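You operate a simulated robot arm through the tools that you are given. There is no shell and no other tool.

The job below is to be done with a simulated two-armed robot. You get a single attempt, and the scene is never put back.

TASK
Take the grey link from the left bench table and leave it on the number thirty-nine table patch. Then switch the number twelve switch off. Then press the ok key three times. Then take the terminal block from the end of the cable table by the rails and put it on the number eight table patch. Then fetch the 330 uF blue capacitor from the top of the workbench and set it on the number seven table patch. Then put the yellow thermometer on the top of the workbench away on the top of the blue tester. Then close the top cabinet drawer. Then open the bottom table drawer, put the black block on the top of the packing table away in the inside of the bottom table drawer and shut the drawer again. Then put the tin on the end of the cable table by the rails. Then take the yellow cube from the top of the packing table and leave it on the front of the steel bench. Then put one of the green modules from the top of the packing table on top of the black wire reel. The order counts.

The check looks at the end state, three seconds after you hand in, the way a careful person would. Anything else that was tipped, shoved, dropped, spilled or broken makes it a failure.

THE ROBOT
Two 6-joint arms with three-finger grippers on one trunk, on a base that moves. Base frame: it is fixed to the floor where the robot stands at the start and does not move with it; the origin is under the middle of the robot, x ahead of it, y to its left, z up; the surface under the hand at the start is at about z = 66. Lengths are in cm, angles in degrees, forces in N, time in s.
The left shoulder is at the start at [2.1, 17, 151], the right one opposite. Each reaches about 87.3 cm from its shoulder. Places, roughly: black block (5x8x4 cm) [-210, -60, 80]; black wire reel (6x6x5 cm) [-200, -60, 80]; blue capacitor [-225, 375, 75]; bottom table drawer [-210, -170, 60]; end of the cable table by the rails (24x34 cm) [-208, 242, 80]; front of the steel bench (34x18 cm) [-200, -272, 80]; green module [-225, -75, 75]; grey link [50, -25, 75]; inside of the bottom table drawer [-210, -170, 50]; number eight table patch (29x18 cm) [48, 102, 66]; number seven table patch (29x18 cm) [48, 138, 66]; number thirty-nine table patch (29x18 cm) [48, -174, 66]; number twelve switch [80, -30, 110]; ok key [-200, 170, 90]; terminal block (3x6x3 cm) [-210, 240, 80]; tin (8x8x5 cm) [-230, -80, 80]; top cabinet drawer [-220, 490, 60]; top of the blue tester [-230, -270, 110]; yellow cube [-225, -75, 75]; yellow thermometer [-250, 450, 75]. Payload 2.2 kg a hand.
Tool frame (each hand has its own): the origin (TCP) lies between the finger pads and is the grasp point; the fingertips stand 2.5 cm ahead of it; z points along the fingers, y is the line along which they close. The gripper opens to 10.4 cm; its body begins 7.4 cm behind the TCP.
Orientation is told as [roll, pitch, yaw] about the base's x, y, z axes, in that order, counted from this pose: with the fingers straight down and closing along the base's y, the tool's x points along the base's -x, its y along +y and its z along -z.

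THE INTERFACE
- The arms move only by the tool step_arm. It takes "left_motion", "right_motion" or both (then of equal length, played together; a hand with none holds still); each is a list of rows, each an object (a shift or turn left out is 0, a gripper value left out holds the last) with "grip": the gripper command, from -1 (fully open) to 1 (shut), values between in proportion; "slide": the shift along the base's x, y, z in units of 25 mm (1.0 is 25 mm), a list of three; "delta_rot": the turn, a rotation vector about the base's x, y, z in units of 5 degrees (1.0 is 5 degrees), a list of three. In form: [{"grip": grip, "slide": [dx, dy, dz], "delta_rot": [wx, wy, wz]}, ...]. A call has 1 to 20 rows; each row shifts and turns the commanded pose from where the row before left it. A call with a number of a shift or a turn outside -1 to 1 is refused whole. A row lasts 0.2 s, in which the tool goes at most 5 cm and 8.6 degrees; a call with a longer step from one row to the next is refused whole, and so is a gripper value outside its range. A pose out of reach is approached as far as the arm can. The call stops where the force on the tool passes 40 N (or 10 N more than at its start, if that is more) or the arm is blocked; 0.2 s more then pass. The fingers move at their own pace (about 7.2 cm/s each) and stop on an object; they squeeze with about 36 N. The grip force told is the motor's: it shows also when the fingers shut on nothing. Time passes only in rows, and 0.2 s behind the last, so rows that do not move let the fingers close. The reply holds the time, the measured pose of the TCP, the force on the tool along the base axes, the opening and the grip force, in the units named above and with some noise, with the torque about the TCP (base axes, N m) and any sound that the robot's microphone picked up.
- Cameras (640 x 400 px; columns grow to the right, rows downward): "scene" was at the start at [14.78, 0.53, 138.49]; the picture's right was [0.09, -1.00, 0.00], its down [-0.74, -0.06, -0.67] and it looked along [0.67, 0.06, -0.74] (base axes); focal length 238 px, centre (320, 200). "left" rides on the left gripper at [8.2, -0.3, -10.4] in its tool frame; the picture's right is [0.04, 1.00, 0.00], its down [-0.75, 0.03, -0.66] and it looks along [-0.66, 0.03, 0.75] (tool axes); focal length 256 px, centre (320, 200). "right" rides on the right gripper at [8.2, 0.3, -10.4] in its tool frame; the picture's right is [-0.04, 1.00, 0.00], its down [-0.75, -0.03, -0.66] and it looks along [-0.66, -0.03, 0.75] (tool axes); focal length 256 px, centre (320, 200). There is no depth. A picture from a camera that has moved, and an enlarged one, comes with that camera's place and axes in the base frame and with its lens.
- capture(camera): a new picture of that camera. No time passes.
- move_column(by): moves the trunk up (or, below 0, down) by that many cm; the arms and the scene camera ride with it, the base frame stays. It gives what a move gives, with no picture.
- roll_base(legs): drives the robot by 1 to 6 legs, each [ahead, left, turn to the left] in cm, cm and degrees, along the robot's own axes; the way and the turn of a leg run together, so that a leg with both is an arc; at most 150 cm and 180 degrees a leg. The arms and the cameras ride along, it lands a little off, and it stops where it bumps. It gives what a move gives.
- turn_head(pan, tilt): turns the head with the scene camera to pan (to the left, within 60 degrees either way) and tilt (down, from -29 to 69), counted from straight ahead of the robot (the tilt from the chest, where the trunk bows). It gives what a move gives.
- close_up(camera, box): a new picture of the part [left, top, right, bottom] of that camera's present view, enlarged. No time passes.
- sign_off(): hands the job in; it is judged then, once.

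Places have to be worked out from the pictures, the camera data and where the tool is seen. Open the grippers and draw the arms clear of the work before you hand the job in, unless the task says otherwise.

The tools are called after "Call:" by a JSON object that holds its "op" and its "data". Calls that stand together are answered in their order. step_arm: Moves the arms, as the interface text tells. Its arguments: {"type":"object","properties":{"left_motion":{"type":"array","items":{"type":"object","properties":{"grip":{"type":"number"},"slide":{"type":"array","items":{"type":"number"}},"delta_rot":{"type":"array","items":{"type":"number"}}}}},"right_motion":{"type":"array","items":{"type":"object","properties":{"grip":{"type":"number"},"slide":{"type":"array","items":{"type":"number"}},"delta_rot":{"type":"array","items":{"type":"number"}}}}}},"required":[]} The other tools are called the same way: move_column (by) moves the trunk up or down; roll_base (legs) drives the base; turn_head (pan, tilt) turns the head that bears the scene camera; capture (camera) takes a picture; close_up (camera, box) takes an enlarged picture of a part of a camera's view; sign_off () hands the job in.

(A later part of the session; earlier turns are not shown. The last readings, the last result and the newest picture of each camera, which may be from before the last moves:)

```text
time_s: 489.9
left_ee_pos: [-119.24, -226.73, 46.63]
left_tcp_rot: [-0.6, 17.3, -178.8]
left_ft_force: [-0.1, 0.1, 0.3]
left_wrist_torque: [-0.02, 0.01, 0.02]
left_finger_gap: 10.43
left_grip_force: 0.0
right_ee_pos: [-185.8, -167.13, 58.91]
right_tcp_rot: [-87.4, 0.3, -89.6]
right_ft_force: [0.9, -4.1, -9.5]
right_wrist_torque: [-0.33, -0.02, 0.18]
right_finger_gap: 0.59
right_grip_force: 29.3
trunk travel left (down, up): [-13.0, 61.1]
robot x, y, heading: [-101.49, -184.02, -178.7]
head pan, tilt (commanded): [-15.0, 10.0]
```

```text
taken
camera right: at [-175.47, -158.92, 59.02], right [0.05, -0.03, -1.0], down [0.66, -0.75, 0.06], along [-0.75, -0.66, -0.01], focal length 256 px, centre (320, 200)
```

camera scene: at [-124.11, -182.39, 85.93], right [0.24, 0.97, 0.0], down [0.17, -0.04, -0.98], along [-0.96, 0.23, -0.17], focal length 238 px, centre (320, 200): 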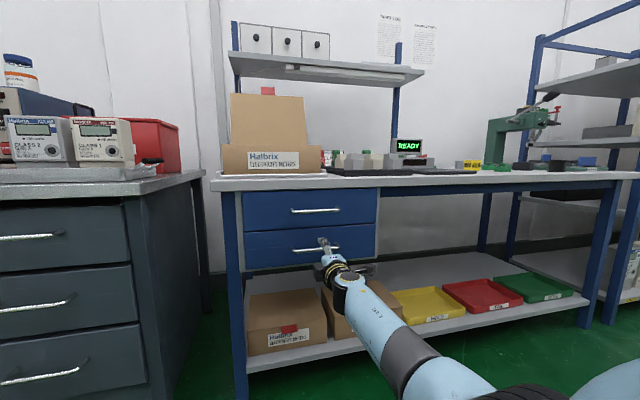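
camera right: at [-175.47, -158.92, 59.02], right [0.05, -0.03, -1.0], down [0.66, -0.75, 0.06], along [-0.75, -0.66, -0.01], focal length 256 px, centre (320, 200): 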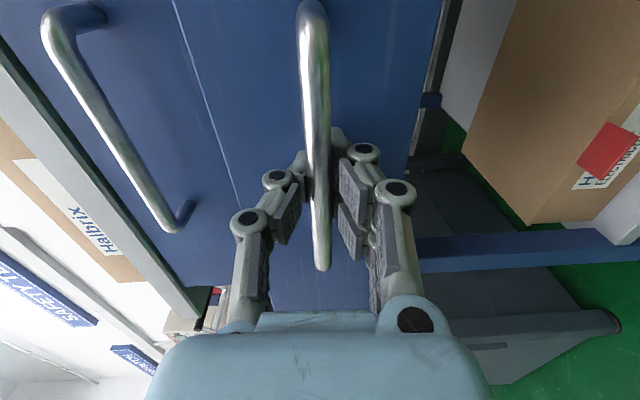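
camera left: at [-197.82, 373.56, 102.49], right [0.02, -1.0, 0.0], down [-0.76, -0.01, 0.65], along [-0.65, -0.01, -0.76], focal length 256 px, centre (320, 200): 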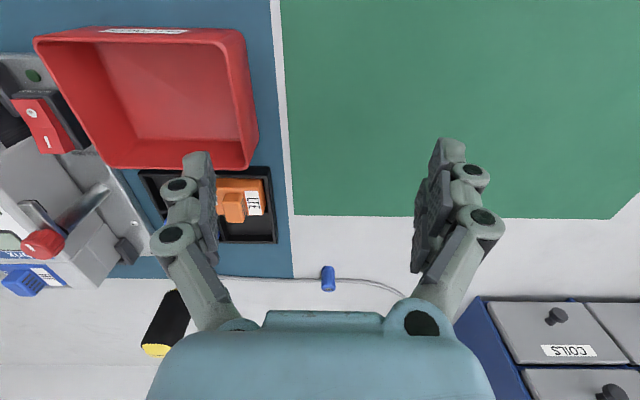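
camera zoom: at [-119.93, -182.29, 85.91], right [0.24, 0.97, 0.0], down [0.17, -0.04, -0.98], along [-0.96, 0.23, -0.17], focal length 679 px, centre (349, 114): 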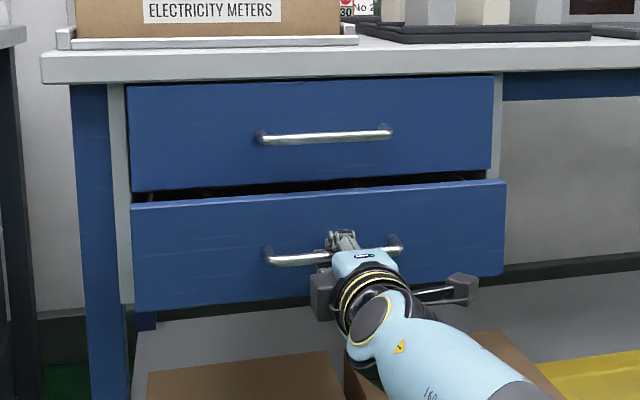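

The bottom drawer follows. I pull it 21 cm further.

Call:
{"op": "roll_base", "data": {"legs": [[-21, 0, 0]]}}

Call:
{"op": "turn_head", "data": {"pan": -15, "tilt": 25}}

Call:
{"op": "capture", "data": {"camera": "scene"}}

```text
time_s: 491.5
left_ee_pos: [-98.25, -226.29, 46.58]
left_tcp_rot: [-0.5, 17.4, -178.6]
left_ft_force: [-0.4, -1.0, -0.1]
left_wrist_torque: [0.0, -0.01, -0.01]
left_finger_gap: 10.42
left_grip_force: 0.0
right_ee_pos: [-164.72, -166.97, 58.84]
right_tcp_rot: [-87.2, 0.3, -89.3]
right_ft_force: [-0.1, -8.7, -5.5]
right_wrist_torque: [-0.3, 0.01, 0.0]
right_finger_gap: 0.6
right_grip_force: 28.4
trunk travel left (down, up): [-13.0, 61.1]
robot x, y, heading: [-80.72, -183.27, -178.5]
head pan, tilt (commanded): [-15.0, 10.0]
```

```text
time_s: 492.3
left_ee_pos: [-98.18, -226.35, 46.67]
left_tcp_rot: [-0.5, 17.4, -178.6]
left_ft_force: [-0.6, 0.3, -0.2]
left_wrist_torque: [-0.02, 0.0, -0.03]
left_finger_gap: 10.44
left_grip_force: 0.0
right_ee_pos: [-164.75, -166.97, 58.97]
right_tcp_rot: [-87.4, 0.4, -89.4]
right_ft_force: [-0.1, -1.9, -2.3]
right_wrist_torque: [-0.27, 0.0, -0.04]
right_finger_gap: 0.6
right_grip_force: 28.7
trunk travel left (down, up): [-13.0, 61.1]
robot x, y, heading: [-80.48, -183.87, -178.6]
head pan, tilt (commanded): [-15.0, 25.0]
```

```text
taken
camera scene: at [-98.86, -181.86, 83.49], right [0.23, 0.97, 0.0], down [0.41, -0.1, -0.91], along [-0.88, 0.21, -0.42], focal length 238 px, centre (320, 200)
```

scene: 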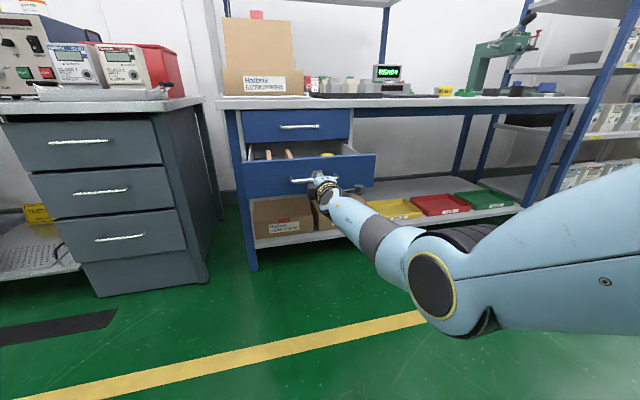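

The bottom drawer is open about 25 cm, with a few tools inside. I let go of the handle and back away straight.

Call:
{"op": "step_arm", "data": {"right_motion": [{"grip": 0.5}, {"grip": 0.1}, {"grip": -0.25}, {"grip": -0.25}, {"grip": -0.25}]}}

Call:
{"op": "roll_base", "data": {"legs": [[-14, 0, 0]]}}

Call:
{"op": "capture", "data": {"camera": "scene"}}

Call:
{"op": "close_up", "data": {"camera": "scene", "box": [230, 90, 400, 220]}}

```text
time_s: 493.5
left_ee_pos: [-98.14, -226.32, 46.63]
left_tcp_rot: [-0.4, 17.4, -178.5]
left_ft_force: [-0.6, 0.8, -0.4]
left_wrist_torque: [-0.03, 0.01, 0.04]
left_finger_gap: 10.4
left_grip_force: 0.0
right_ee_pos: [-164.62, -166.89, 58.93]
right_tcp_rot: [-87.5, 0.4, -89.4]
right_ft_force: [-0.5, 0.3, -0.2]
right_wrist_torque: [-0.03, -0.01, 0.01]
right_finger_gap: 6.52
right_grip_force: 0.1
trunk travel left (down, up): [-13.0, 61.1]
robot x, y, heading: [-80.42, -183.74, -178.4]
head pan, tilt (commanded): [-15.0, 25.0]
```

```text
time_s: 494.8
left_ee_pos: [-83.99, -225.76, 46.64]
left_tcp_rot: [-0.5, 17.3, -179.0]
left_ft_force: [-0.4, -0.3, -1.1]
left_wrist_torque: [0.02, 0.02, 0.0]
left_finger_gap: 10.42
left_grip_force: 0.0
right_ee_pos: [-150.36, -166.06, 58.94]
right_tcp_rot: [-87.4, 0.3, -89.8]
right_ft_force: [-0.6, -0.2, 0.2]
right_wrist_torque: [0.01, -0.03, 0.02]
right_finger_gap: 6.47
right_grip_force: 0.1
trunk travel left (down, up): [-13.0, 61.1]
robot x, y, heading: [-66.49, -183.21, -178.7]
head pan, tilt (commanded): [-15.0, 25.0]
```

```text
taken
camera scene: at [-84.47, -181.44, 83.5], right [0.24, 0.97, 0.0], down [0.41, -0.1, -0.91], along [-0.88, 0.22, -0.42], focal length 238 px, centre (320, 200)
```

scene: 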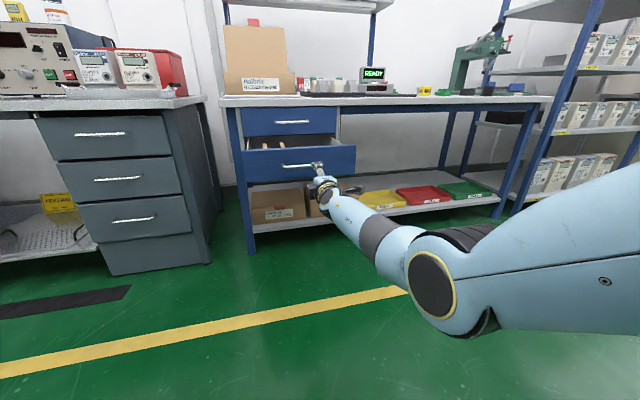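

```text
3.08 times, centred on (315, 155) of scene
camera zoom: at [-84.47, -181.44, 83.5], right [0.24, 0.97, 0.0], down [0.41, -0.1, -0.91], along [-0.88, 0.22, -0.42], focal length 731 px, centre (335, 338)
```

zoom: 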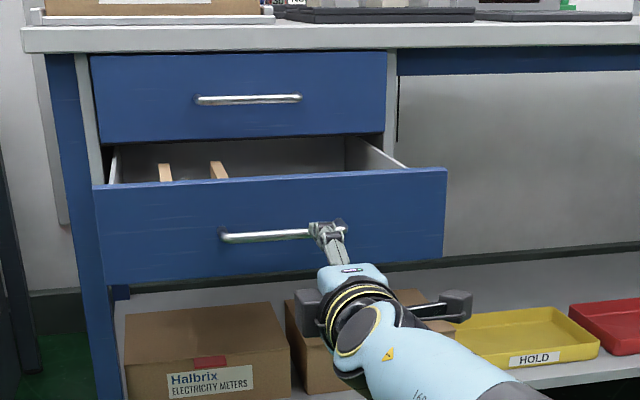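

I raise the trunk and turn the right hand back to fingers-down while drawing the arm in.

Call:
{"op": "roll_base", "data": {"legs": [[-12, 0, 0]]}}

Call:
{"op": "move_column", "data": {"by": 35}}

Call:
{"op": "step_arm", "data": {"right_motion": [{"slide": [0.5, 0, 0], "delta_rot": [-0.9, -0.9, -0.9]}, {"slide": [0.5, 0, 0], "delta_rot": [-0.9, -0.9, -0.9]}, {"slide": [0.5, 0, 0], "delta_rot": [-0.9, -0.9, -0.9]}, {"slide": [0.5, 0, 0], "delta_rot": [-0.9, -0.9, -0.9]}, {"slide": [0.5, 0, 0], "delta_rot": [-0.9, -0.9, -0.9]}, {"slide": [0.5, 0, 0], "delta_rot": [-0.9, -0.9, -0.9]}, {"slide": [0.5, 0, 0], "delta_rot": [-0.9, -0.9, -0.9]}, {"slide": [0.5, 0, 0], "delta_rot": [-0.9, -0.9, -0.9]}, {}]}}

Call:
{"op": "capture", "data": {"camera": "scene"}}

```text
time_s: 496.1
left_ee_pos: [-72.03, -225.65, 46.55]
left_tcp_rot: [-0.6, 17.3, -179.0]
left_ft_force: [-0.7, 0.2, 0.4]
left_wrist_torque: [-0.05, 0.0, -0.04]
left_finger_gap: 10.41
left_grip_force: 0.2
right_ee_pos: [-138.35, -165.93, 59.04]
right_tcp_rot: [-87.4, 0.3, -89.8]
right_ft_force: [0.4, 0.1, 0.1]
right_wrist_torque: [0.02, 0.0, -0.02]
right_finger_gap: 6.5
right_grip_force: 0.0
trunk travel left (down, up): [-13.0, 61.1]
robot x, y, heading: [-54.32, -182.91, -178.9]
head pan, tilt (commanded): [-15.0, 25.0]
```

```text
time_s: 499.5
left_ee_pos: [-72.06, -225.7, 81.76]
left_tcp_rot: [-0.4, 17.4, -178.9]
left_ft_force: [-0.5, 1.0, -0.5]
left_wrist_torque: [-0.01, 0.01, -0.03]
left_finger_gap: 10.41
left_grip_force: 0.0
right_ee_pos: [-138.79, -165.7, 104.99]
right_tcp_rot: [-95.1, 0.2, -89.8]
right_ft_force: [-0.7, -0.4, -0.5]
right_wrist_torque: [-0.04, 0.0, -0.03]
right_finger_gap: 6.49
right_grip_force: 0.1
trunk travel left (down, up): [-48.0, 26.1]
robot x, y, heading: [-54.74, -182.99, -178.6]
head pan, tilt (commanded): [-15.0, 25.0]
```

```text
time_s: 501.5
left_ee_pos: [-72.2, -225.61, 81.58]
left_tcp_rot: [-0.5, 17.5, -179.0]
left_ft_force: [0.2, -0.5, 0.3]
left_wrist_torque: [-0.01, -0.02, -0.01]
left_finger_gap: 10.39
left_grip_force: 0.1
right_ee_pos: [-130.05, -165.29, 105.22]
right_tcp_rot: [-54.8, -17.9, -132.1]
right_ft_force: [0.3, 0.1, 0.3]
right_wrist_torque: [-0.01, 0.01, 0.0]
right_finger_gap: 6.51
right_grip_force: 0.0
right hand out of reach, approached as far as the arm can: row 1, 2
trunk travel left (down, up): [-48.0, 26.1]
robot x, y, heading: [-54.2, -182.96, -178.6]
head pan, tilt (commanded): [-15.0, 25.0]
```

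```text
taken
camera scene: at [-70.62, -181.19, 119.61], right [0.24, 0.97, 0.0], down [0.41, -0.1, -0.91], along [-0.88, 0.22, -0.42], focal length 238 px, centre (320, 200)
```

scene: 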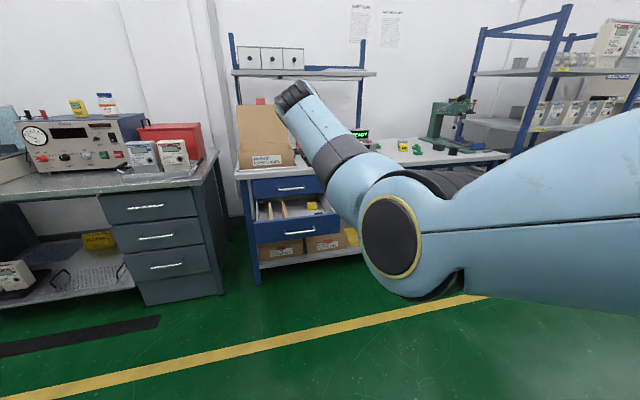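

Call:
{"op": "step_arm", "data": {"right_motion": [{"slide": [0.4, 0, -0.3], "delta_rot": [-0.97, -0.84, -0.784]}, {"slide": [0.4, 0, -0.3], "delta_rot": [-0.97, -0.84, -0.784]}, {"slide": [0.4, 0, -0.3], "delta_rot": [-0.97, -0.84, -0.784]}, {"slide": [0.4, 0, -0.3], "delta_rot": [-0.97, -0.84, -0.784]}, {"slide": [0.4, 0, -0.3], "delta_rot": [-0.97, -0.84, -0.784]}, {"slide": [0.4, 0, -0.3], "delta_rot": [-0.97, -0.84, -0.784]}, {"slide": [0.4, 0, -0.3], "delta_rot": [-0.97, -0.84, -0.784]}, {"slide": [0.4, 0, -0.3], "delta_rot": [-0.97, -0.84, -0.784]}, {"slide": [0.4, 0, -0.3], "delta_rot": [-0.97, -0.84, -0.784]}, {}]}}

Call:
{"op": "turn_head", "data": {"pan": -30, "tilt": 25}}

Call:
{"op": "capture", "data": {"camera": "scene"}}

```text
time_s: 503.7
left_ee_pos: [-71.98, -225.61, 81.71]
left_tcp_rot: [-0.5, 17.3, -179.0]
left_ft_force: [0.3, -0.9, -0.6]
left_wrist_torque: [0.03, 0.0, -0.02]
left_finger_gap: 10.39
left_grip_force: 0.1
right_ee_pos: [-121.21, -165.33, 98.3]
right_tcp_rot: [0.0, 0.1, -180.0]
right_ft_force: [0.1, 0.4, 0.3]
right_wrist_torque: [0.01, 0.0, 0.02]
right_finger_gap: 6.51
right_grip_force: 0.1
trunk travel left (down, up): [-48.0, 26.1]
robot x, y, heading: [-54.39, -183.17, -178.9]
head pan, tilt (commanded): [-15.0, 25.0]
```

```text
time_s: 504.4
left_ee_pos: [-72.05, -225.49, 81.55]
left_tcp_rot: [-0.4, 17.4, -179.0]
left_ft_force: [0.8, 0.2, 0.5]
left_wrist_torque: [0.0, 0.0, -0.01]
left_finger_gap: 10.39
left_grip_force: 0.0
right_ee_pos: [-121.36, -165.11, 98.31]
right_tcp_rot: [0.0, 0.0, -179.9]
right_ft_force: [0.2, -0.1, -0.4]
right_wrist_torque: [0.03, 0.01, 0.02]
right_finger_gap: 6.5
right_grip_force: 0.0
trunk travel left (down, up): [-48.0, 26.1]
robot x, y, heading: [-54.4, -183.22, -178.9]
head pan, tilt (commanded): [-30.0, 25.0]
```

```text
taken
camera scene: at [-69.74, -178.96, 119.61], right [0.48, 0.88, 0.0], down [0.37, -0.2, -0.91], along [-0.79, 0.44, -0.42], focal length 238 px, centre (320, 200)
```

scene: 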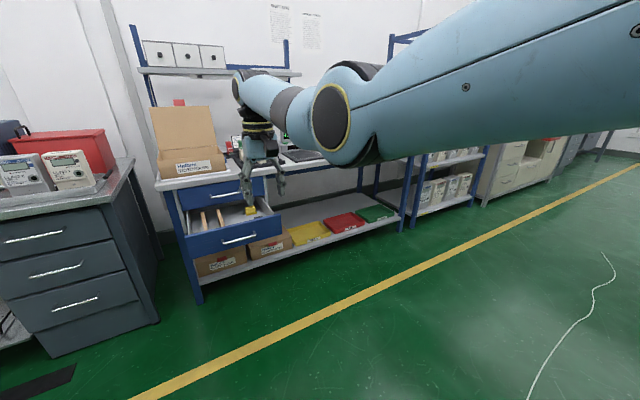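

The hand is fingers-down again. I drive right to line up with the black block (y≈-58) and ahead to look from above.

Call:
{"op": "roll_base", "data": {"legs": [[0, 0, -1.1], [0, -106, 0], [55, 0, 0]]}}

Call:
{"op": "turn_head", "data": {"pan": 0, "tilt": 35}}

Call:
{"op": "capture", "data": {"camera": "scene"}}

Call:
{"op": "capture", "data": {"camera": "right"}}

```text
time_s: 512.8
left_ee_pos: [-128.34, -122.05, 81.7]
left_tcp_rot: [-0.5, 17.4, 178.4]
left_ft_force: [0.7, 0.5, 0.0]
left_wrist_torque: [0.0, -0.01, -0.03]
left_finger_gap: 10.4
left_grip_force: 0.2
right_ee_pos: [-174.64, -59.64, 98.32]
right_tcp_rot: [0.0, 0.0, 177.6]
right_ft_force: [-0.4, 0.9, 0.1]
right_wrist_torque: [0.01, 0.0, 0.02]
right_finger_gap: 6.52
right_grip_force: 0.1
trunk travel left (down, up): [-48.0, 26.1]
robot x, y, heading: [-108.86, -80.49, 178.6]
head pan, tilt (commanded): [-30.0, 25.0]
```

```text
time_s: 513.8
left_ee_pos: [-128.41, -122.09, 81.54]
left_tcp_rot: [-0.6, 17.3, 178.5]
left_ft_force: [0.6, -0.4, -0.5]
left_wrist_torque: [0.0, 0.0, 0.0]
left_finger_gap: 10.38
left_grip_force: 0.1
right_ee_pos: [-174.71, -59.55, 98.38]
right_tcp_rot: [-0.1, 0.0, 177.6]
right_ft_force: [0.5, -0.9, 0.0]
right_wrist_torque: [0.01, 0.0, -0.01]
right_finger_gap: 6.48
right_grip_force: 0.0
trunk travel left (down, up): [-48.0, 26.1]
robot x, y, heading: [-108.23, -80.31, 178.6]
head pan, tilt (commanded): [0.0, 35.0]
```

```text
taken
camera scene: at [-124.83, -80.15, 118.03], right [0.03, 1.0, 0.0], down [0.57, -0.01, -0.82], along [-0.82, 0.02, -0.57], focal length 238 px, centre (320, 200)
```

scene: 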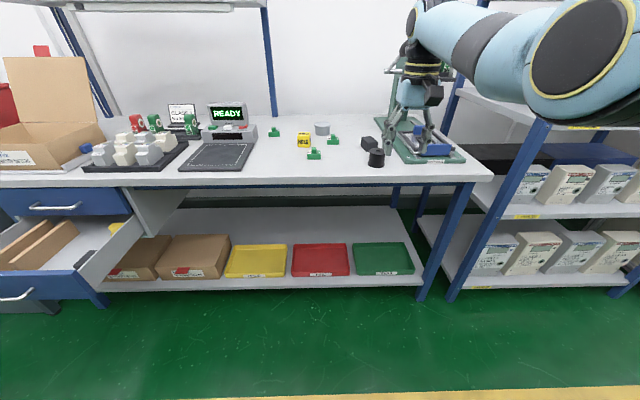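

```text
taken
camera right: at [-166.68, -60.29, 108.66], right [-0.08, -1.0, 0.0], down [-0.75, 0.06, 0.66], along [-0.65, 0.05, -0.75], focal length 256 px, centre (320, 200)
```

right: 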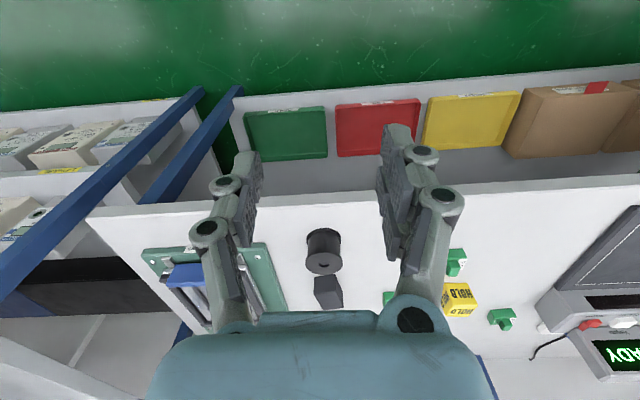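

Call:
{"op": "close_up", "data": {"camera": "scene", "box": [260, 110, 420, 180]}}

Call:
{"op": "close_up", "data": {"camera": "right", "box": [240, 210, 420, 320]}}

```text
4.00 times, centred on (340, 145) of scene
camera zoom: at [-124.83, -80.15, 118.03], right [0.03, 1.0, 0.0], down [0.57, -0.01, -0.82], along [-0.82, 0.02, -0.57], focal length 950 px, centre (240, 420)
```

zoom: 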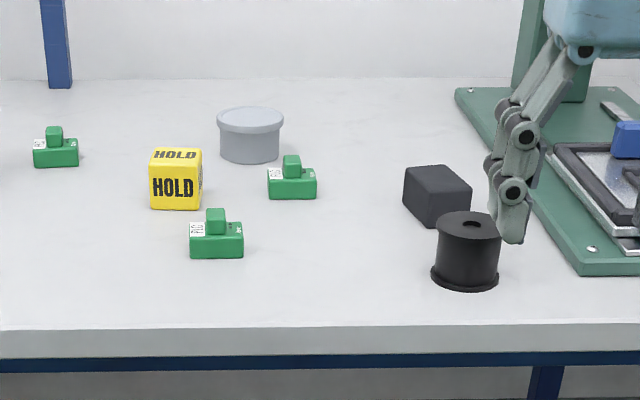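

```text
3.56 times, centred on (330, 265) of right
camera zoom: at [-166.68, -60.29, 108.66], right [-0.08, -1.0, 0.0], down [-0.75, 0.06, 0.66], along [-0.65, 0.05, -0.75], focal length 910 px, centre (284, -31)
```

zoom: 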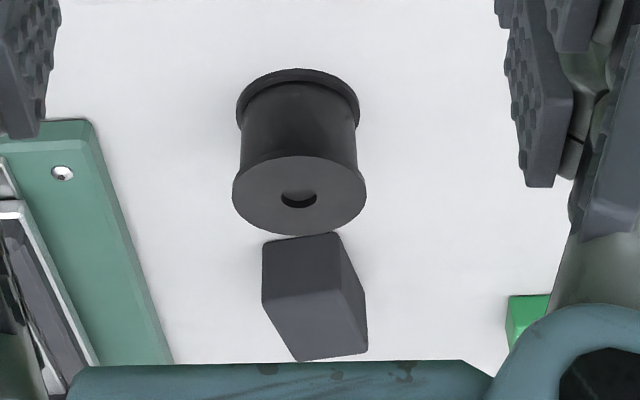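

The block's centre is at about (-214.7, -58.4), top z≈84, its long side turned 12° from x. I turn the hand to match and drive ahead 40 cm over it.

Call:
{"op": "step_arm", "data": {"right_motion": [{"delta_rot": [0, 0, 0.96], "grip": -0.4}, {"delta_rot": [0, 0, 0.96]}, {"delta_rot": [0, 0, 0.96]}, {}]}}

Call:
{"op": "roll_base", "data": {"legs": [[39, 0, 0]]}}

Call:
{"op": "capture", "data": {"camera": "right"}}

Call:
{"op": "capture", "data": {"camera": "scene"}}

```text
time_s: 514.8
left_ee_pos: [-128.21, -122.09, 81.7]
left_tcp_rot: [-0.5, 17.4, 178.4]
left_ft_force: [-0.3, -0.2, 0.6]
left_wrist_torque: [0.0, 0.01, -0.04]
left_finger_gap: 10.41
left_grip_force: 0.0
right_ee_pos: [-174.67, -59.41, 98.31]
right_tcp_rot: [0.0, 0.0, -168.0]
right_ft_force: [0.0, -0.2, -0.3]
right_wrist_torque: [0.01, 0.0, 0.01]
right_finger_gap: 7.28
right_grip_force: 0.0
trunk travel left (down, up): [-48.0, 26.1]
robot x, y, heading: [-108.84, -80.66, 178.6]
head pan, tilt (commanded): [0.0, 35.0]
```

```text
time_s: 517.3
left_ee_pos: [-168.55, -120.99, 81.7]
left_tcp_rot: [-0.5, 17.4, 178.3]
left_ft_force: [0.5, -0.7, 0.9]
left_wrist_torque: [0.0, 0.0, 0.05]
left_finger_gap: 10.41
left_grip_force: 0.2
right_ee_pos: [-214.8, -58.32, 98.32]
right_tcp_rot: [0.0, 0.0, -168.1]
right_ft_force: [-0.1, -0.3, 0.2]
right_wrist_torque: [0.0, -0.02, 0.01]
right_finger_gap: 7.3
right_grip_force: 0.1
trunk travel left (down, up): [-48.0, 26.1]
robot x, y, heading: [-148.99, -79.11, 178.5]
head pan, tilt (commanded): [0.0, 35.0]
```

```text
taken
camera right: at [-206.84, -56.96, 108.59], right [0.16, -0.99, 0.0], down [-0.74, -0.12, 0.66], along [-0.65, -0.11, -0.75], focal length 256 px, centre (320, 200)
```

right: 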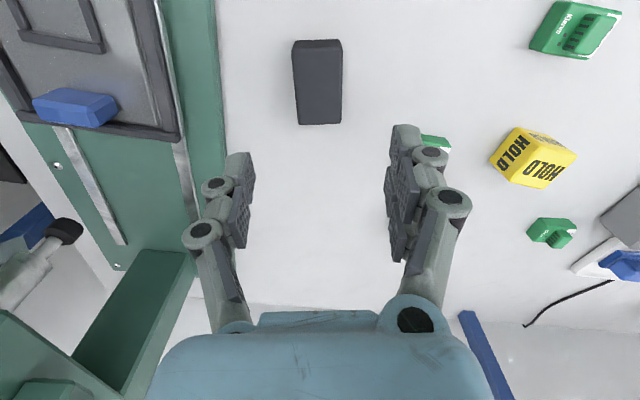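

```text
taken
camera scene: at [-164.96, -79.05, 118.02], right [0.03, 1.0, 0.0], down [0.57, -0.02, -0.82], along [-0.82, 0.02, -0.57], focal length 238 px, centre (320, 200)
```

scene: 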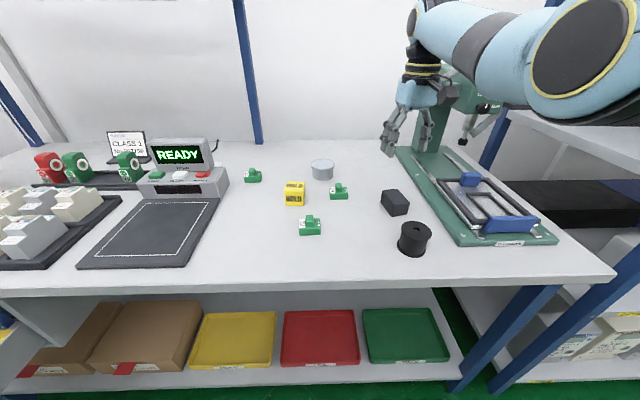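

The block lies straight under the hand and lined up. I lower by the trunk 10 cm, then the arm.

Call:
{"op": "move_column", "data": {"by": -9}}

Call:
{"op": "step_arm", "data": {"right_motion": [{"slide": [0.1, 0.04, -0.8]}, {"slide": [0, 0, -0.8]}, {"slide": [0, 0, -0.6]}, {}]}}

Call:
{"op": "capture", "data": {"camera": "right"}}

Call:
{"op": "close_up", "data": {"camera": "scene", "box": [340, 90, 480, 210]}}

```text
time_s: 518.5
left_ee_pos: [-168.44, -121.03, 72.72]
left_tcp_rot: [-0.4, 17.3, 178.4]
left_ft_force: [-0.5, 0.0, -0.4]
left_wrist_torque: [0.03, 0.0, -0.03]
left_finger_gap: 10.4
left_grip_force: 0.0
right_ee_pos: [-214.74, -58.34, 89.47]
right_tcp_rot: [0.1, 0.0, -168.2]
right_ft_force: [0.2, -0.2, -0.4]
right_wrist_torque: [0.03, -0.02, 0.03]
right_finger_gap: 7.29
right_grip_force: 0.0
trunk travel left (down, up): [-39.0, 35.1]
robot x, y, heading: [-148.45, -79.03, 178.6]
head pan, tilt (commanded): [0.0, 35.0]
```

```text
time_s: 519.5
left_ee_pos: [-168.49, -121.08, 72.69]
left_tcp_rot: [-0.5, 17.3, 178.3]
left_ft_force: [-0.2, 0.0, 0.6]
left_wrist_torque: [-0.01, -0.01, -0.01]
left_finger_gap: 10.41
left_grip_force: 0.1
right_ee_pos: [-214.37, -58.23, 83.73]
right_tcp_rot: [0.1, 0.0, -168.2]
right_ft_force: [-0.7, -1.0, 0.8]
right_wrist_torque: [-0.02, 0.01, 0.0]
right_finger_gap: 7.28
right_grip_force: 0.1
trunk travel left (down, up): [-39.0, 35.1]
robot x, y, heading: [-148.63, -79.28, 178.5]
head pan, tilt (commanded): [0.0, 35.0]
```

```text
taken
camera right: at [-206.46, -56.84, 94.08], right [0.16, -0.99, 0.0], down [-0.74, -0.12, 0.66], along [-0.65, -0.11, -0.75], focal length 256 px, centre (320, 200)
```

right: 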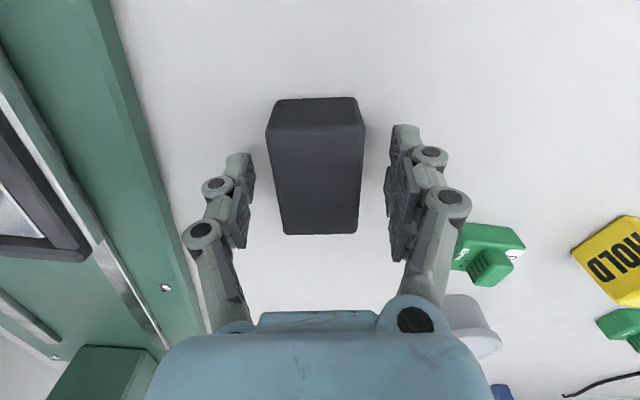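

```text
3.33 times, centred on (410, 150) of scene
camera zoom: at [-165.17, -79.04, 108.81], right [0.03, 1.0, 0.0], down [0.57, -0.02, -0.82], along [-0.82, 0.02, -0.57], focal length 792 px, centre (20, 367)
```

zoom: 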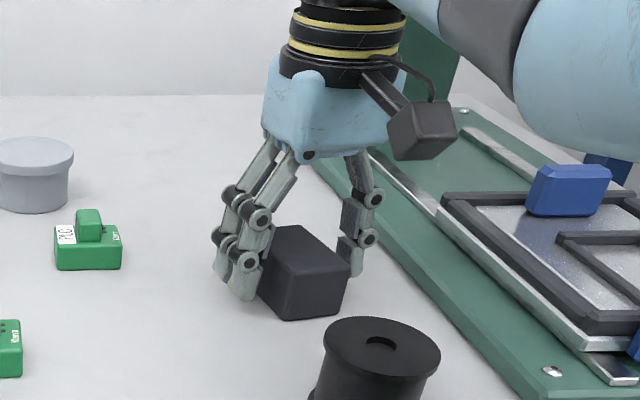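

The fingers straddle the block. I close and lift.

Call:
{"op": "step_arm", "data": {"right_motion": [{"grip": 1}, {"grip": 1}, {"grip": 1}, {"grip": 1}, {"slide": [0, 0, 0.4]}, {"slide": [0, 0, 0.6]}, {"slide": [0, 0, 1]}, {"slide": [0, 0, 1]}, {"slide": [0, 0, 1]}, {}]}}

Call:
{"op": "capture", "data": {"camera": "right"}}

Call:
{"op": "capture", "data": {"camera": "scene"}}

```text
time_s: 521.7
left_ee_pos: [-168.56, -120.98, 72.67]
left_tcp_rot: [-0.5, 17.4, 178.3]
left_ft_force: [0.1, -0.1, -0.3]
left_wrist_torque: [0.01, 0.0, -0.01]
left_finger_gap: 10.4
left_grip_force: 0.0
right_ee_pos: [-214.22, -58.22, 93.76]
right_tcp_rot: [0.0, 0.0, -168.1]
right_ft_force: [-0.9, -0.6, -0.5]
right_wrist_torque: [0.03, -0.02, 0.0]
right_finger_gap: 4.35
right_grip_force: 36.1
trunk travel left (down, up): [-39.0, 35.1]
robot x, y, heading: [-148.92, -79.49, 178.5]
head pan, tilt (commanded): [0.0, 35.0]
```

```text
taken
camera right: at [-206.34, -56.86, 104.05], right [0.16, -0.99, 0.0], down [-0.74, -0.12, 0.66], along [-0.65, -0.11, -0.75], focal length 256 px, centre (320, 200)
```

right: 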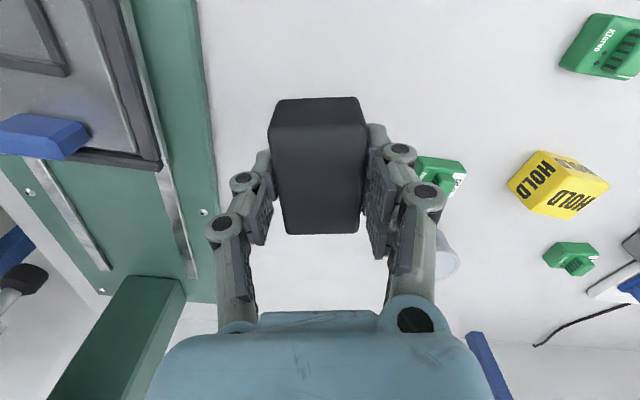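

```text
taken
camera scene: at [-165.18, -79.04, 108.8], right [0.03, 1.0, 0.0], down [0.57, -0.02, -0.82], along [-0.82, 0.02, -0.57], focal length 238 px, centre (320, 200)
```

scene: 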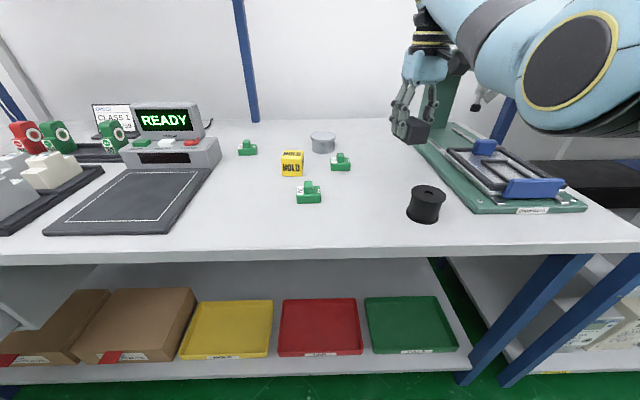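

The block is held (4.35 cm). I back off and drive left to the open drawer, and look into it.

Call:
{"op": "roll_base", "data": {"legs": [[-42, 0, 0], [0, 0, 1.5], [0, 107, 0]]}}

Call:
{"op": "turn_head", "data": {"pan": -10, "tilt": 40}}

Call:
{"op": "capture", "data": {"camera": "scene"}}

Call:
{"op": "capture", "data": {"camera": "right"}}

```text
time_s: 529.6
left_ee_pos: [-126.41, -225.73, 72.74]
left_tcp_rot: [-0.5, 17.4, 178.8]
left_ft_force: [-0.9, -0.8, 0.3]
left_wrist_torque: [0.03, -0.02, 0.01]
left_finger_gap: 10.4
left_grip_force: 0.1
right_ee_pos: [-172.71, -163.53, 93.77]
right_tcp_rot: [0.1, 0.1, -167.7]
right_ft_force: [-0.2, -0.2, 0.1]
right_wrist_torque: [0.04, -0.01, 0.0]
right_finger_gap: 4.32
right_grip_force: 36.1
trunk travel left (down, up): [-39.0, 35.1]
robot x, y, heading: [-106.96, -184.26, 178.6]
head pan, tilt (commanded): [0.0, 35.0]
```

```text
time_s: 530.4
left_ee_pos: [-126.3, -225.84, 72.59]
left_tcp_rot: [-0.5, 17.4, 178.9]
left_ft_force: [0.7, -0.1, -0.5]
left_wrist_torque: [0.02, 0.0, 0.0]
left_finger_gap: 10.41
left_grip_force: 0.2
right_ee_pos: [-172.74, -163.46, 93.83]
right_tcp_rot: [0.0, 0.0, -167.9]
right_ft_force: [-0.4, -0.3, -0.3]
right_wrist_torque: [-0.01, -0.03, 0.01]
right_finger_gap: 4.36
right_grip_force: 35.9
trunk travel left (down, up): [-39.0, 35.1]
robot x, y, heading: [-107.1, -184.21, 179.0]
head pan, tilt (commanded): [-10.0, 40.0]
```

```text
taken
camera scene: at [-122.97, -182.45, 108.05], right [0.19, 0.98, 0.0], down [0.63, -0.12, -0.77], along [-0.75, 0.15, -0.64], focal length 238 px, centre (320, 200)
```

scene: 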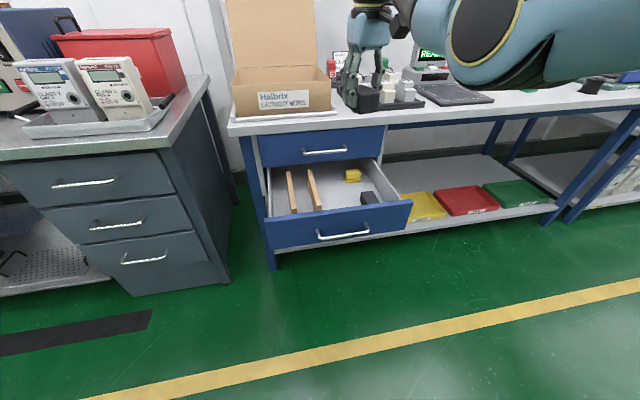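

```text
taken
camera right: at [-164.76, -162.06, 104.03], right [0.17, -0.98, 0.0], down [-0.74, -0.13, 0.66], along [-0.65, -0.11, -0.75], focal length 256 px, centre (320, 200)
```

right: 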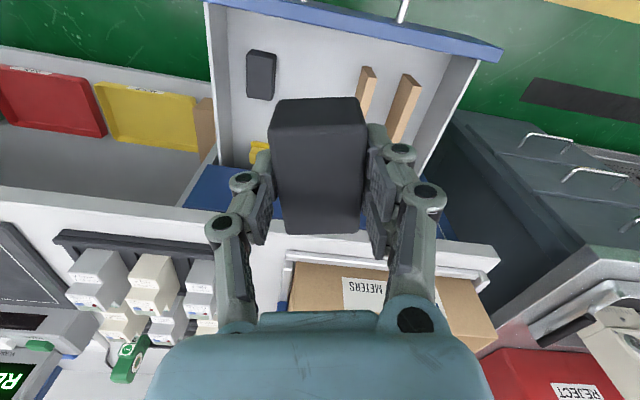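

The drawer has free room in its middle (between the sticks at y≈-173 and a small black part at y≈-153). I place the hand over (-182, -163.5), then lower with the trunk.

Call:
{"op": "roll_base", "data": {"legs": [[9.5, 0, 0]]}}

Call:
{"op": "move_column", "data": {"by": -18}}

Call:
{"op": "capture", "data": {"camera": "right"}}

Call:
{"op": "turn_head", "data": {"pan": -15, "tilt": 50}}

Call:
{"op": "capture", "data": {"camera": "scene"}}

```text
time_s: 531.5
left_ee_pos: [-135.99, -225.67, 72.57]
left_tcp_rot: [-0.5, 17.5, 178.8]
left_ft_force: [-0.1, 0.0, 0.3]
left_wrist_torque: [0.02, -0.03, 0.0]
left_finger_gap: 10.4
left_grip_force: 0.1
right_ee_pos: [-182.49, -163.27, 93.68]
right_tcp_rot: [0.0, 0.0, -167.8]
right_ft_force: [-0.9, 0.1, -0.9]
right_wrist_torque: [-0.01, -0.04, 0.05]
right_finger_gap: 4.36
right_grip_force: 35.7
trunk travel left (down, up): [-39.0, 35.1]
robot x, y, heading: [-116.65, -183.91, 179.1]
head pan, tilt (commanded): [-10.0, 40.0]
```

```text
time_s: 533.5
left_ee_pos: [-135.85, -225.75, 54.74]
left_tcp_rot: [-0.5, 17.3, 178.8]
left_ft_force: [-0.1, 0.7, 0.4]
left_wrist_torque: [-0.01, 0.03, 0.02]
left_finger_gap: 10.39
left_grip_force: 0.0
right_ee_pos: [-182.11, -163.44, 72.03]
right_tcp_rot: [0.7, 3.3, -167.8]
right_ft_force: [0.2, 0.5, -0.6]
right_wrist_torque: [0.03, 0.02, 0.01]
right_finger_gap: 4.36
right_grip_force: 36.2
trunk travel left (down, up): [-21.0, 53.1]
robot x, y, heading: [-116.49, -183.9, 178.9]
head pan, tilt (commanded): [-10.0, 40.0]
```

```text
taken
camera right: at [-174.86, -161.87, 82.8], right [0.17, -0.98, 0.01], down [-0.78, -0.13, 0.61], along [-0.6, -0.11, -0.79], focal length 256 px, centre (320, 200)
```

right: 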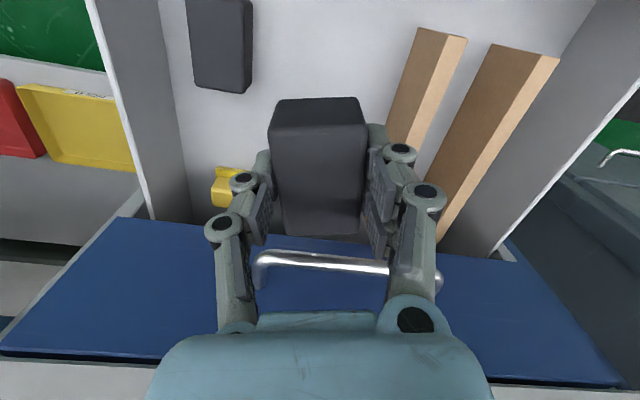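

```text
time_s: 534.2
left_ee_pos: [-136.06, -225.72, 54.69]
left_tcp_rot: [-0.5, 17.4, 178.8]
left_ft_force: [0.1, 0.1, 0.4]
left_wrist_torque: [0.02, -0.03, 0.05]
left_finger_gap: 10.41
left_grip_force: 0.0
right_ee_pos: [-182.22, -163.24, 71.92]
right_tcp_rot: [0.8, 3.3, -167.7]
right_ft_force: [-0.5, 0.5, 0.5]
right_wrist_torque: [0.0, 0.01, 0.03]
right_finger_gap: 4.36
right_grip_force: 35.8
trunk travel left (down, up): [-21.0, 53.1]
robot x, y, heading: [-116.5, -183.82, 178.9]
head pan, tilt (commanded): [-15.0, 50.0]
```

```text
taken
camera scene: at [-132.61, -181.74, 87.99], right [0.28, 0.96, 0.0], down [0.74, -0.21, -0.64], along [-0.62, 0.18, -0.77], focal length 238 px, centre (320, 200)
```

scene: 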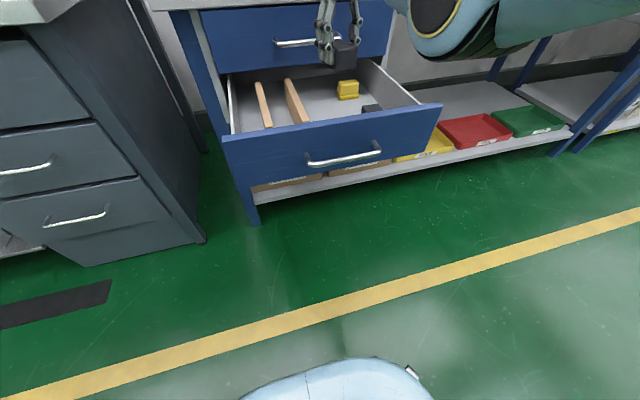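

I shift 2 cm toward the drawer front to clear the upper handle, level the hand, and lower to about z=61.

Call:
{"op": "step_arm", "data": {"right_motion": [{"slide": [0.4, 0, -0.5], "delta_rot": [0, 0.33, 0], "grip": 1}, {"slide": [0.4, 0, -0.8], "delta_rot": [0, 0.33, 0]}, {"slide": [0, 0, -1]}, {"slide": [0, 0, -1]}, {"slide": [0, 0, -1]}, {}]}}

Call:
{"op": "capture", "data": {"camera": "right"}}

Call:
{"op": "close_up", "data": {"camera": "scene", "box": [210, 0, 450, 180]}}

```text
time_s: 535.6
left_ee_pos: [-135.92, -225.63, 54.65]
left_tcp_rot: [-0.5, 17.3, 178.8]
left_ft_force: [0.4, -0.3, -0.3]
left_wrist_torque: [-0.02, -0.01, 0.01]
left_finger_gap: 10.42
left_grip_force: 0.0
right_ee_pos: [-180.16, -163.36, 61.25]
right_tcp_rot: [0.1, 0.1, -167.7]
right_ft_force: [-0.5, -1.0, -0.7]
right_wrist_torque: [-0.02, 0.03, 0.04]
right_finger_gap: 4.37
right_grip_force: 36.0
trunk travel left (down, up): [-21.0, 53.1]
robot x, y, heading: [-116.64, -183.83, 179.0]
head pan, tilt (commanded): [-15.0, 50.0]
```

```text
taken
camera right: at [-172.25, -161.85, 71.56], right [0.17, -0.98, 0.0], down [-0.74, -0.13, 0.65], along [-0.65, -0.11, -0.76], focal length 256 px, centre (320, 200)
```

right: 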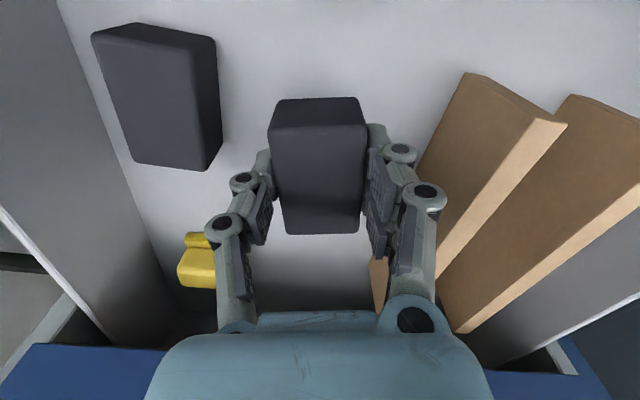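

```text
2.22 times, centred on (330, 90) of scene
camera zoom: at [-132.6, -181.74, 87.99], right [0.28, 0.96, 0.0], down [0.74, -0.21, -0.64], along [-0.62, 0.18, -0.77], focal length 528 px, centre (298, 444)
```

zoom: 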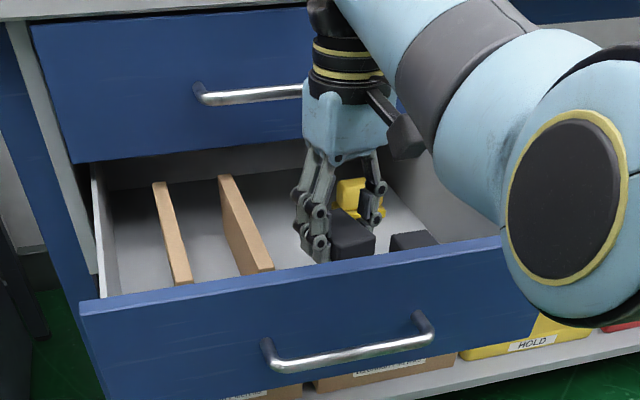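

All clear so far. I lower slowly, feeling for the drawer floor.

Call:
{"op": "step_arm", "data": {"right_motion": [{"slide": [0, 0, -0.5], "grip": 1}, {"slide": [0, 0, -0.3]}, {}]}}

Call:
{"op": "step_arm", "data": {"right_motion": [{"slide": [0, 0, -0.2], "grip": 1}, {"slide": [0, 0, -0.2]}, {}]}}

Call:
{"op": "capture", "data": {"camera": "right"}}

Call:
{"op": "close_up", "data": {"camera": "scene", "box": [260, 0, 440, 130]}}

```text
time_s: 536.4
left_ee_pos: [-135.89, -225.71, 54.61]
left_tcp_rot: [-0.5, 17.4, 178.8]
left_ft_force: [-0.3, 0.2, 0.3]
left_wrist_torque: [0.01, -0.05, -0.01]
left_finger_gap: 10.39
left_grip_force: 0.0
right_ee_pos: [-180.18, -163.39, 59.11]
right_tcp_rot: [0.2, 0.2, -167.9]
right_ft_force: [0.5, 0.2, -0.1]
right_wrist_torque: [-0.01, 0.01, 0.01]
right_finger_gap: 4.34
right_grip_force: 35.7
trunk travel left (down, up): [-21.0, 53.1]
robot x, y, heading: [-116.5, -184.03, 178.8]
head pan, tilt (commanded): [-15.0, 50.0]
```

```text
time_s: 537.2
left_ee_pos: [-135.92, -225.6, 54.6]
left_tcp_rot: [-0.5, 17.4, 178.8]
left_ft_force: [0.1, -1.2, 0.5]
left_wrist_torque: [0.05, -0.02, -0.01]
left_finger_gap: 10.38
left_grip_force: 0.1
right_ee_pos: [-180.15, -163.56, 58.19]
right_tcp_rot: [0.2, 0.1, -167.9]
right_ft_force: [0.0, 0.3, -1.0]
right_wrist_torque: [0.0, -0.01, -0.02]
right_finger_gap: 4.33
right_grip_force: 36.1
trunk travel left (down, up): [-21.0, 53.1]
robot x, y, heading: [-116.29, -184.01, 178.8]
head pan, tilt (commanded): [-15.0, 50.0]
```

```text
taken
camera right: at [-172.2, -162.03, 68.53], right [0.17, -0.98, 0.0], down [-0.74, -0.13, 0.65], along [-0.64, -0.11, -0.76], focal length 256 px, centre (320, 200)
```

right: 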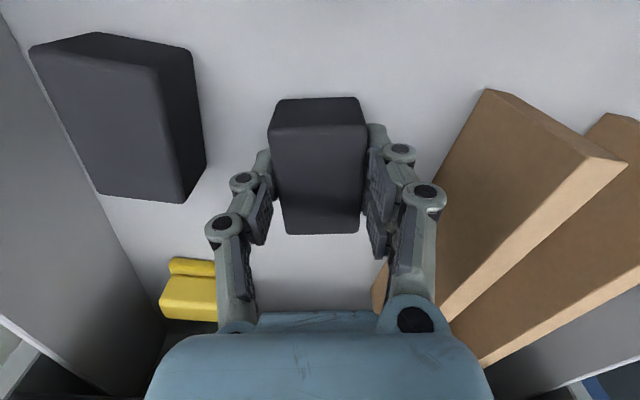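

```text
3.08 times, centred on (350, 65) of scene
camera zoom: at [-132.6, -181.74, 87.98], right [0.28, 0.96, 0.0], down [0.74, -0.21, -0.64], along [-0.62, 0.18, -0.77], focal length 731 px, centre (228, 615)
```

zoom: 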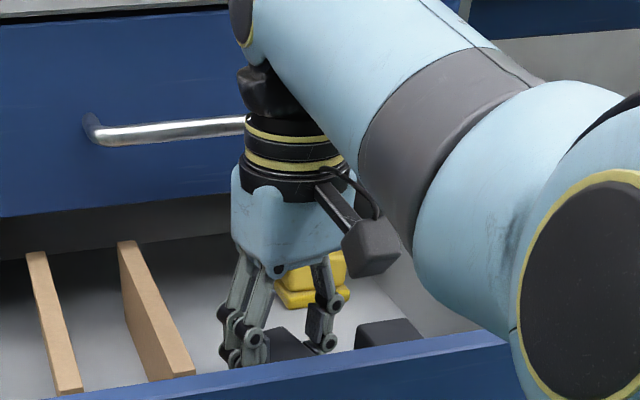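

Call:
{"op": "step_arm", "data": {"right_motion": [{"slide": [0, 0, -0.2], "grip": 1}, {"slide": [0, 0, -0.16]}, {}]}}

Call:
{"op": "step_arm", "data": {"right_motion": [{"slide": [0, 0, -0.16], "grip": 1}, {"slide": [0, 0, -0.12]}, {}]}}

```text
time_s: 538.0
left_ee_pos: [-135.92, -225.71, 54.67]
left_tcp_rot: [-0.5, 17.4, 178.8]
left_ft_force: [-0.4, -0.7, -0.6]
left_wrist_torque: [-0.04, 0.01, -0.01]
left_finger_gap: 10.38
left_grip_force: 0.1
right_ee_pos: [-180.57, -163.44, 58.12]
right_tcp_rot: [-0.3, -0.8, -167.8]
right_ft_force: [-1.9, 0.6, 18.8]
right_wrist_torque: [0.06, -0.51, -0.01]
right_finger_gap: 4.38
right_grip_force: 35.8
trunk travel left (down, up): [-21.0, 53.1]
robot x, y, heading: [-116.49, -183.85, 178.8]
head pan, tilt (commanded): [-15.0, 50.0]
stopped in row 3 (right hand): the force on the tool passed its limit at 42 N (the readings are from after the stop); the commanded pose is now the measured one
```

```text
time_s: 538.5
left_ee_pos: [-135.96, -225.69, 54.67]
left_tcp_rot: [-0.5, 17.3, 178.8]
left_ft_force: [-0.7, -0.1, 0.6]
left_wrist_torque: [-0.01, 0.0, -0.02]
left_finger_gap: 10.4
left_grip_force: 0.0
right_ee_pos: [-181.04, -163.48, 58.12]
right_tcp_rot: [-0.3, -1.4, -167.8]
right_ft_force: [-1.8, -0.4, 18.9]
right_wrist_torque: [0.06, -0.45, -0.01]
right_finger_gap: 4.34
right_grip_force: 35.9
trunk travel left (down, up): [-21.0, 53.1]
robot x, y, heading: [-116.37, -183.95, 178.8]
head pan, tilt (commanded): [-15.0, 50.0]
stopped in row 2 (right hand): the force on the tool passed its limit at 42 N (the readings are from after the stop); the commanded pose is now the measured one
```

Contact at z≈58.1: the block is on the drawer's floor. I ease off the force, open the fingers, and rise.

Call:
{"op": "step_arm", "data": {"right_motion": [{"slide": [0, 0, 0.06], "grip": 1}, {}]}}

Call:
{"op": "step_arm", "data": {"right_motion": [{"grip": 0.1}, {"grip": 0}, {"grip": -0.1}, {"grip": -0.2}, {"grip": -0.2}, {"slide": [0, 0, 0.3]}, {"slide": [0, 0, 0.5]}, {}]}}

Call:
{"op": "capture", "data": {"camera": "right"}}

```text
time_s: 539.1
left_ee_pos: [-135.81, -225.63, 54.67]
left_tcp_rot: [-0.5, 17.2, 178.8]
left_ft_force: [-0.3, 0.0, 0.9]
left_wrist_torque: [0.0, -0.02, -0.01]
left_finger_gap: 10.39
left_grip_force: 0.0
right_ee_pos: [-180.7, -163.43, 58.03]
right_tcp_rot: [-0.3, -1.1, -167.9]
right_ft_force: [-1.0, -1.0, 16.2]
right_wrist_torque: [-0.03, 0.08, -0.03]
right_finger_gap: 4.38
right_grip_force: 36.4
trunk travel left (down, up): [-21.0, 53.1]
robot x, y, heading: [-116.89, -183.61, 178.9]
head pan, tilt (commanded): [-15.0, 50.0]
```

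```text
time_s: 540.9
left_ee_pos: [-135.85, -225.73, 54.79]
left_tcp_rot: [-0.5, 17.4, 178.7]
left_ft_force: [0.1, 0.0, 0.0]
left_wrist_torque: [0.0, 0.03, 0.02]
left_finger_gap: 10.4
left_grip_force: 0.1
right_ee_pos: [-180.83, -163.41, 59.8]
right_tcp_rot: [-0.2, -1.0, -167.8]
right_ft_force: [-1.0, 0.6, -1.0]
right_wrist_torque: [-0.01, -0.01, 0.02]
right_finger_gap: 6.25
right_grip_force: 0.1
trunk travel left (down, up): [-21.0, 53.1]
robot x, y, heading: [-116.79, -183.93, 179.1]
head pan, tilt (commanded): [-15.0, 50.0]
```

```text
taken
camera right: at [-172.66, -162.0, 70.01], right [0.17, -0.98, 0.0], down [-0.73, -0.13, 0.67], along [-0.66, -0.11, -0.74], focal length 256 px, centre (320, 200)
```

right: 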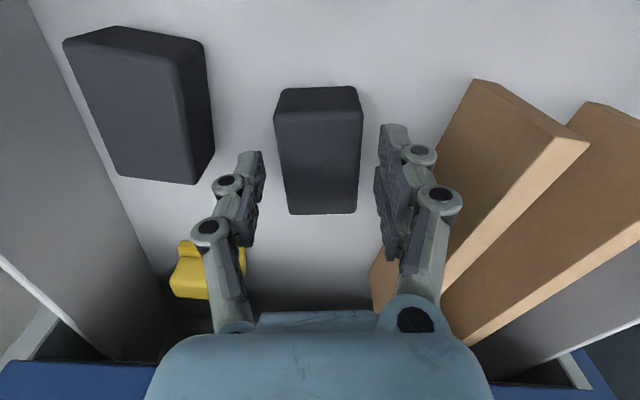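

The block lies free in the drawer. I rise well clear, back off, and turn the closed hand forward to push the drawer shut.

Call:
{"op": "step_arm", "data": {"right_motion": [{"slide": [0.1, 0, 1]}, {"slide": [0.1, 0, 1]}, {"slide": [0, 0, 1]}, {"slide": [0, 0, 1]}, {}]}}

Call:
{"op": "roll_base", "data": {"legs": [[-40, 0, 0]]}}

Call:
{"op": "turn_head", "data": {"pan": -15, "tilt": 30}}

Call:
{"op": "capture", "data": {"camera": "scene"}}

```text
time_s: 542.1
left_ee_pos: [-135.96, -225.73, 54.66]
left_tcp_rot: [-0.4, 17.3, 178.8]
left_ft_force: [-0.6, -0.6, -0.3]
left_wrist_torque: [-0.01, -0.02, -0.02]
left_finger_gap: 10.41
left_grip_force: 0.0
right_ee_pos: [-180.11, -163.56, 70.08]
right_tcp_rot: [-0.1, -1.0, -167.7]
right_ft_force: [-0.8, -0.5, 0.2]
right_wrist_torque: [0.01, -0.01, -0.03]
right_finger_gap: 6.22
right_grip_force: 0.1
trunk travel left (down, up): [-21.0, 53.1]
robot x, y, heading: [-116.45, -183.78, 179.0]
head pan, tilt (commanded): [-15.0, 50.0]
```

```text
time_s: 544.5
left_ee_pos: [-96.29, -226.42, 54.6]
left_tcp_rot: [-0.5, 17.3, 178.8]
left_ft_force: [-0.6, -0.5, 0.4]
left_wrist_torque: [0.0, -0.04, -0.04]
left_finger_gap: 10.43
left_grip_force: 0.1
right_ee_pos: [-140.66, -164.46, 70.03]
right_tcp_rot: [-0.1, -0.9, -167.7]
right_ft_force: [-0.4, 0.0, -0.2]
right_wrist_torque: [-0.01, 0.02, -0.03]
right_finger_gap: 6.24
right_grip_force: 0.2
trunk travel left (down, up): [-21.0, 53.1]
robot x, y, heading: [-76.81, -184.25, 179.1]
head pan, tilt (commanded): [-15.0, 50.0]
```

```text
time_s: 545.4
left_ee_pos: [-96.42, -226.5, 54.6]
left_tcp_rot: [-0.5, 17.4, 178.9]
left_ft_force: [-0.3, -0.1, -0.1]
left_wrist_torque: [-0.03, -0.02, -0.02]
left_finger_gap: 10.39
left_grip_force: 0.2
right_ee_pos: [-140.71, -164.37, 70.0]
right_tcp_rot: [-0.3, -1.0, -167.8]
right_ft_force: [-0.2, -1.0, 0.7]
right_wrist_torque: [-0.01, -0.01, 0.03]
right_finger_gap: 6.24
right_grip_force: 0.0
trunk travel left (down, up): [-21.0, 53.1]
robot x, y, heading: [-77.34, -184.63, 179.0]
head pan, tilt (commanded): [-15.0, 30.0]
```

```text
taken
camera scene: at [-94.36, -182.16, 90.93], right [0.28, 0.96, 0.0], down [0.48, -0.14, -0.87], along [-0.83, 0.24, -0.5], focal length 238 px, centre (320, 200)
```

scene: 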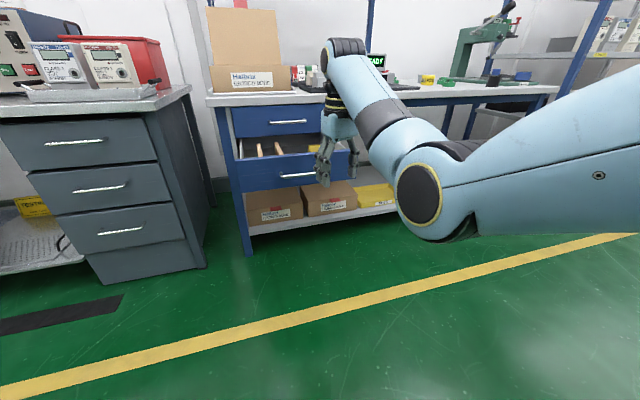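

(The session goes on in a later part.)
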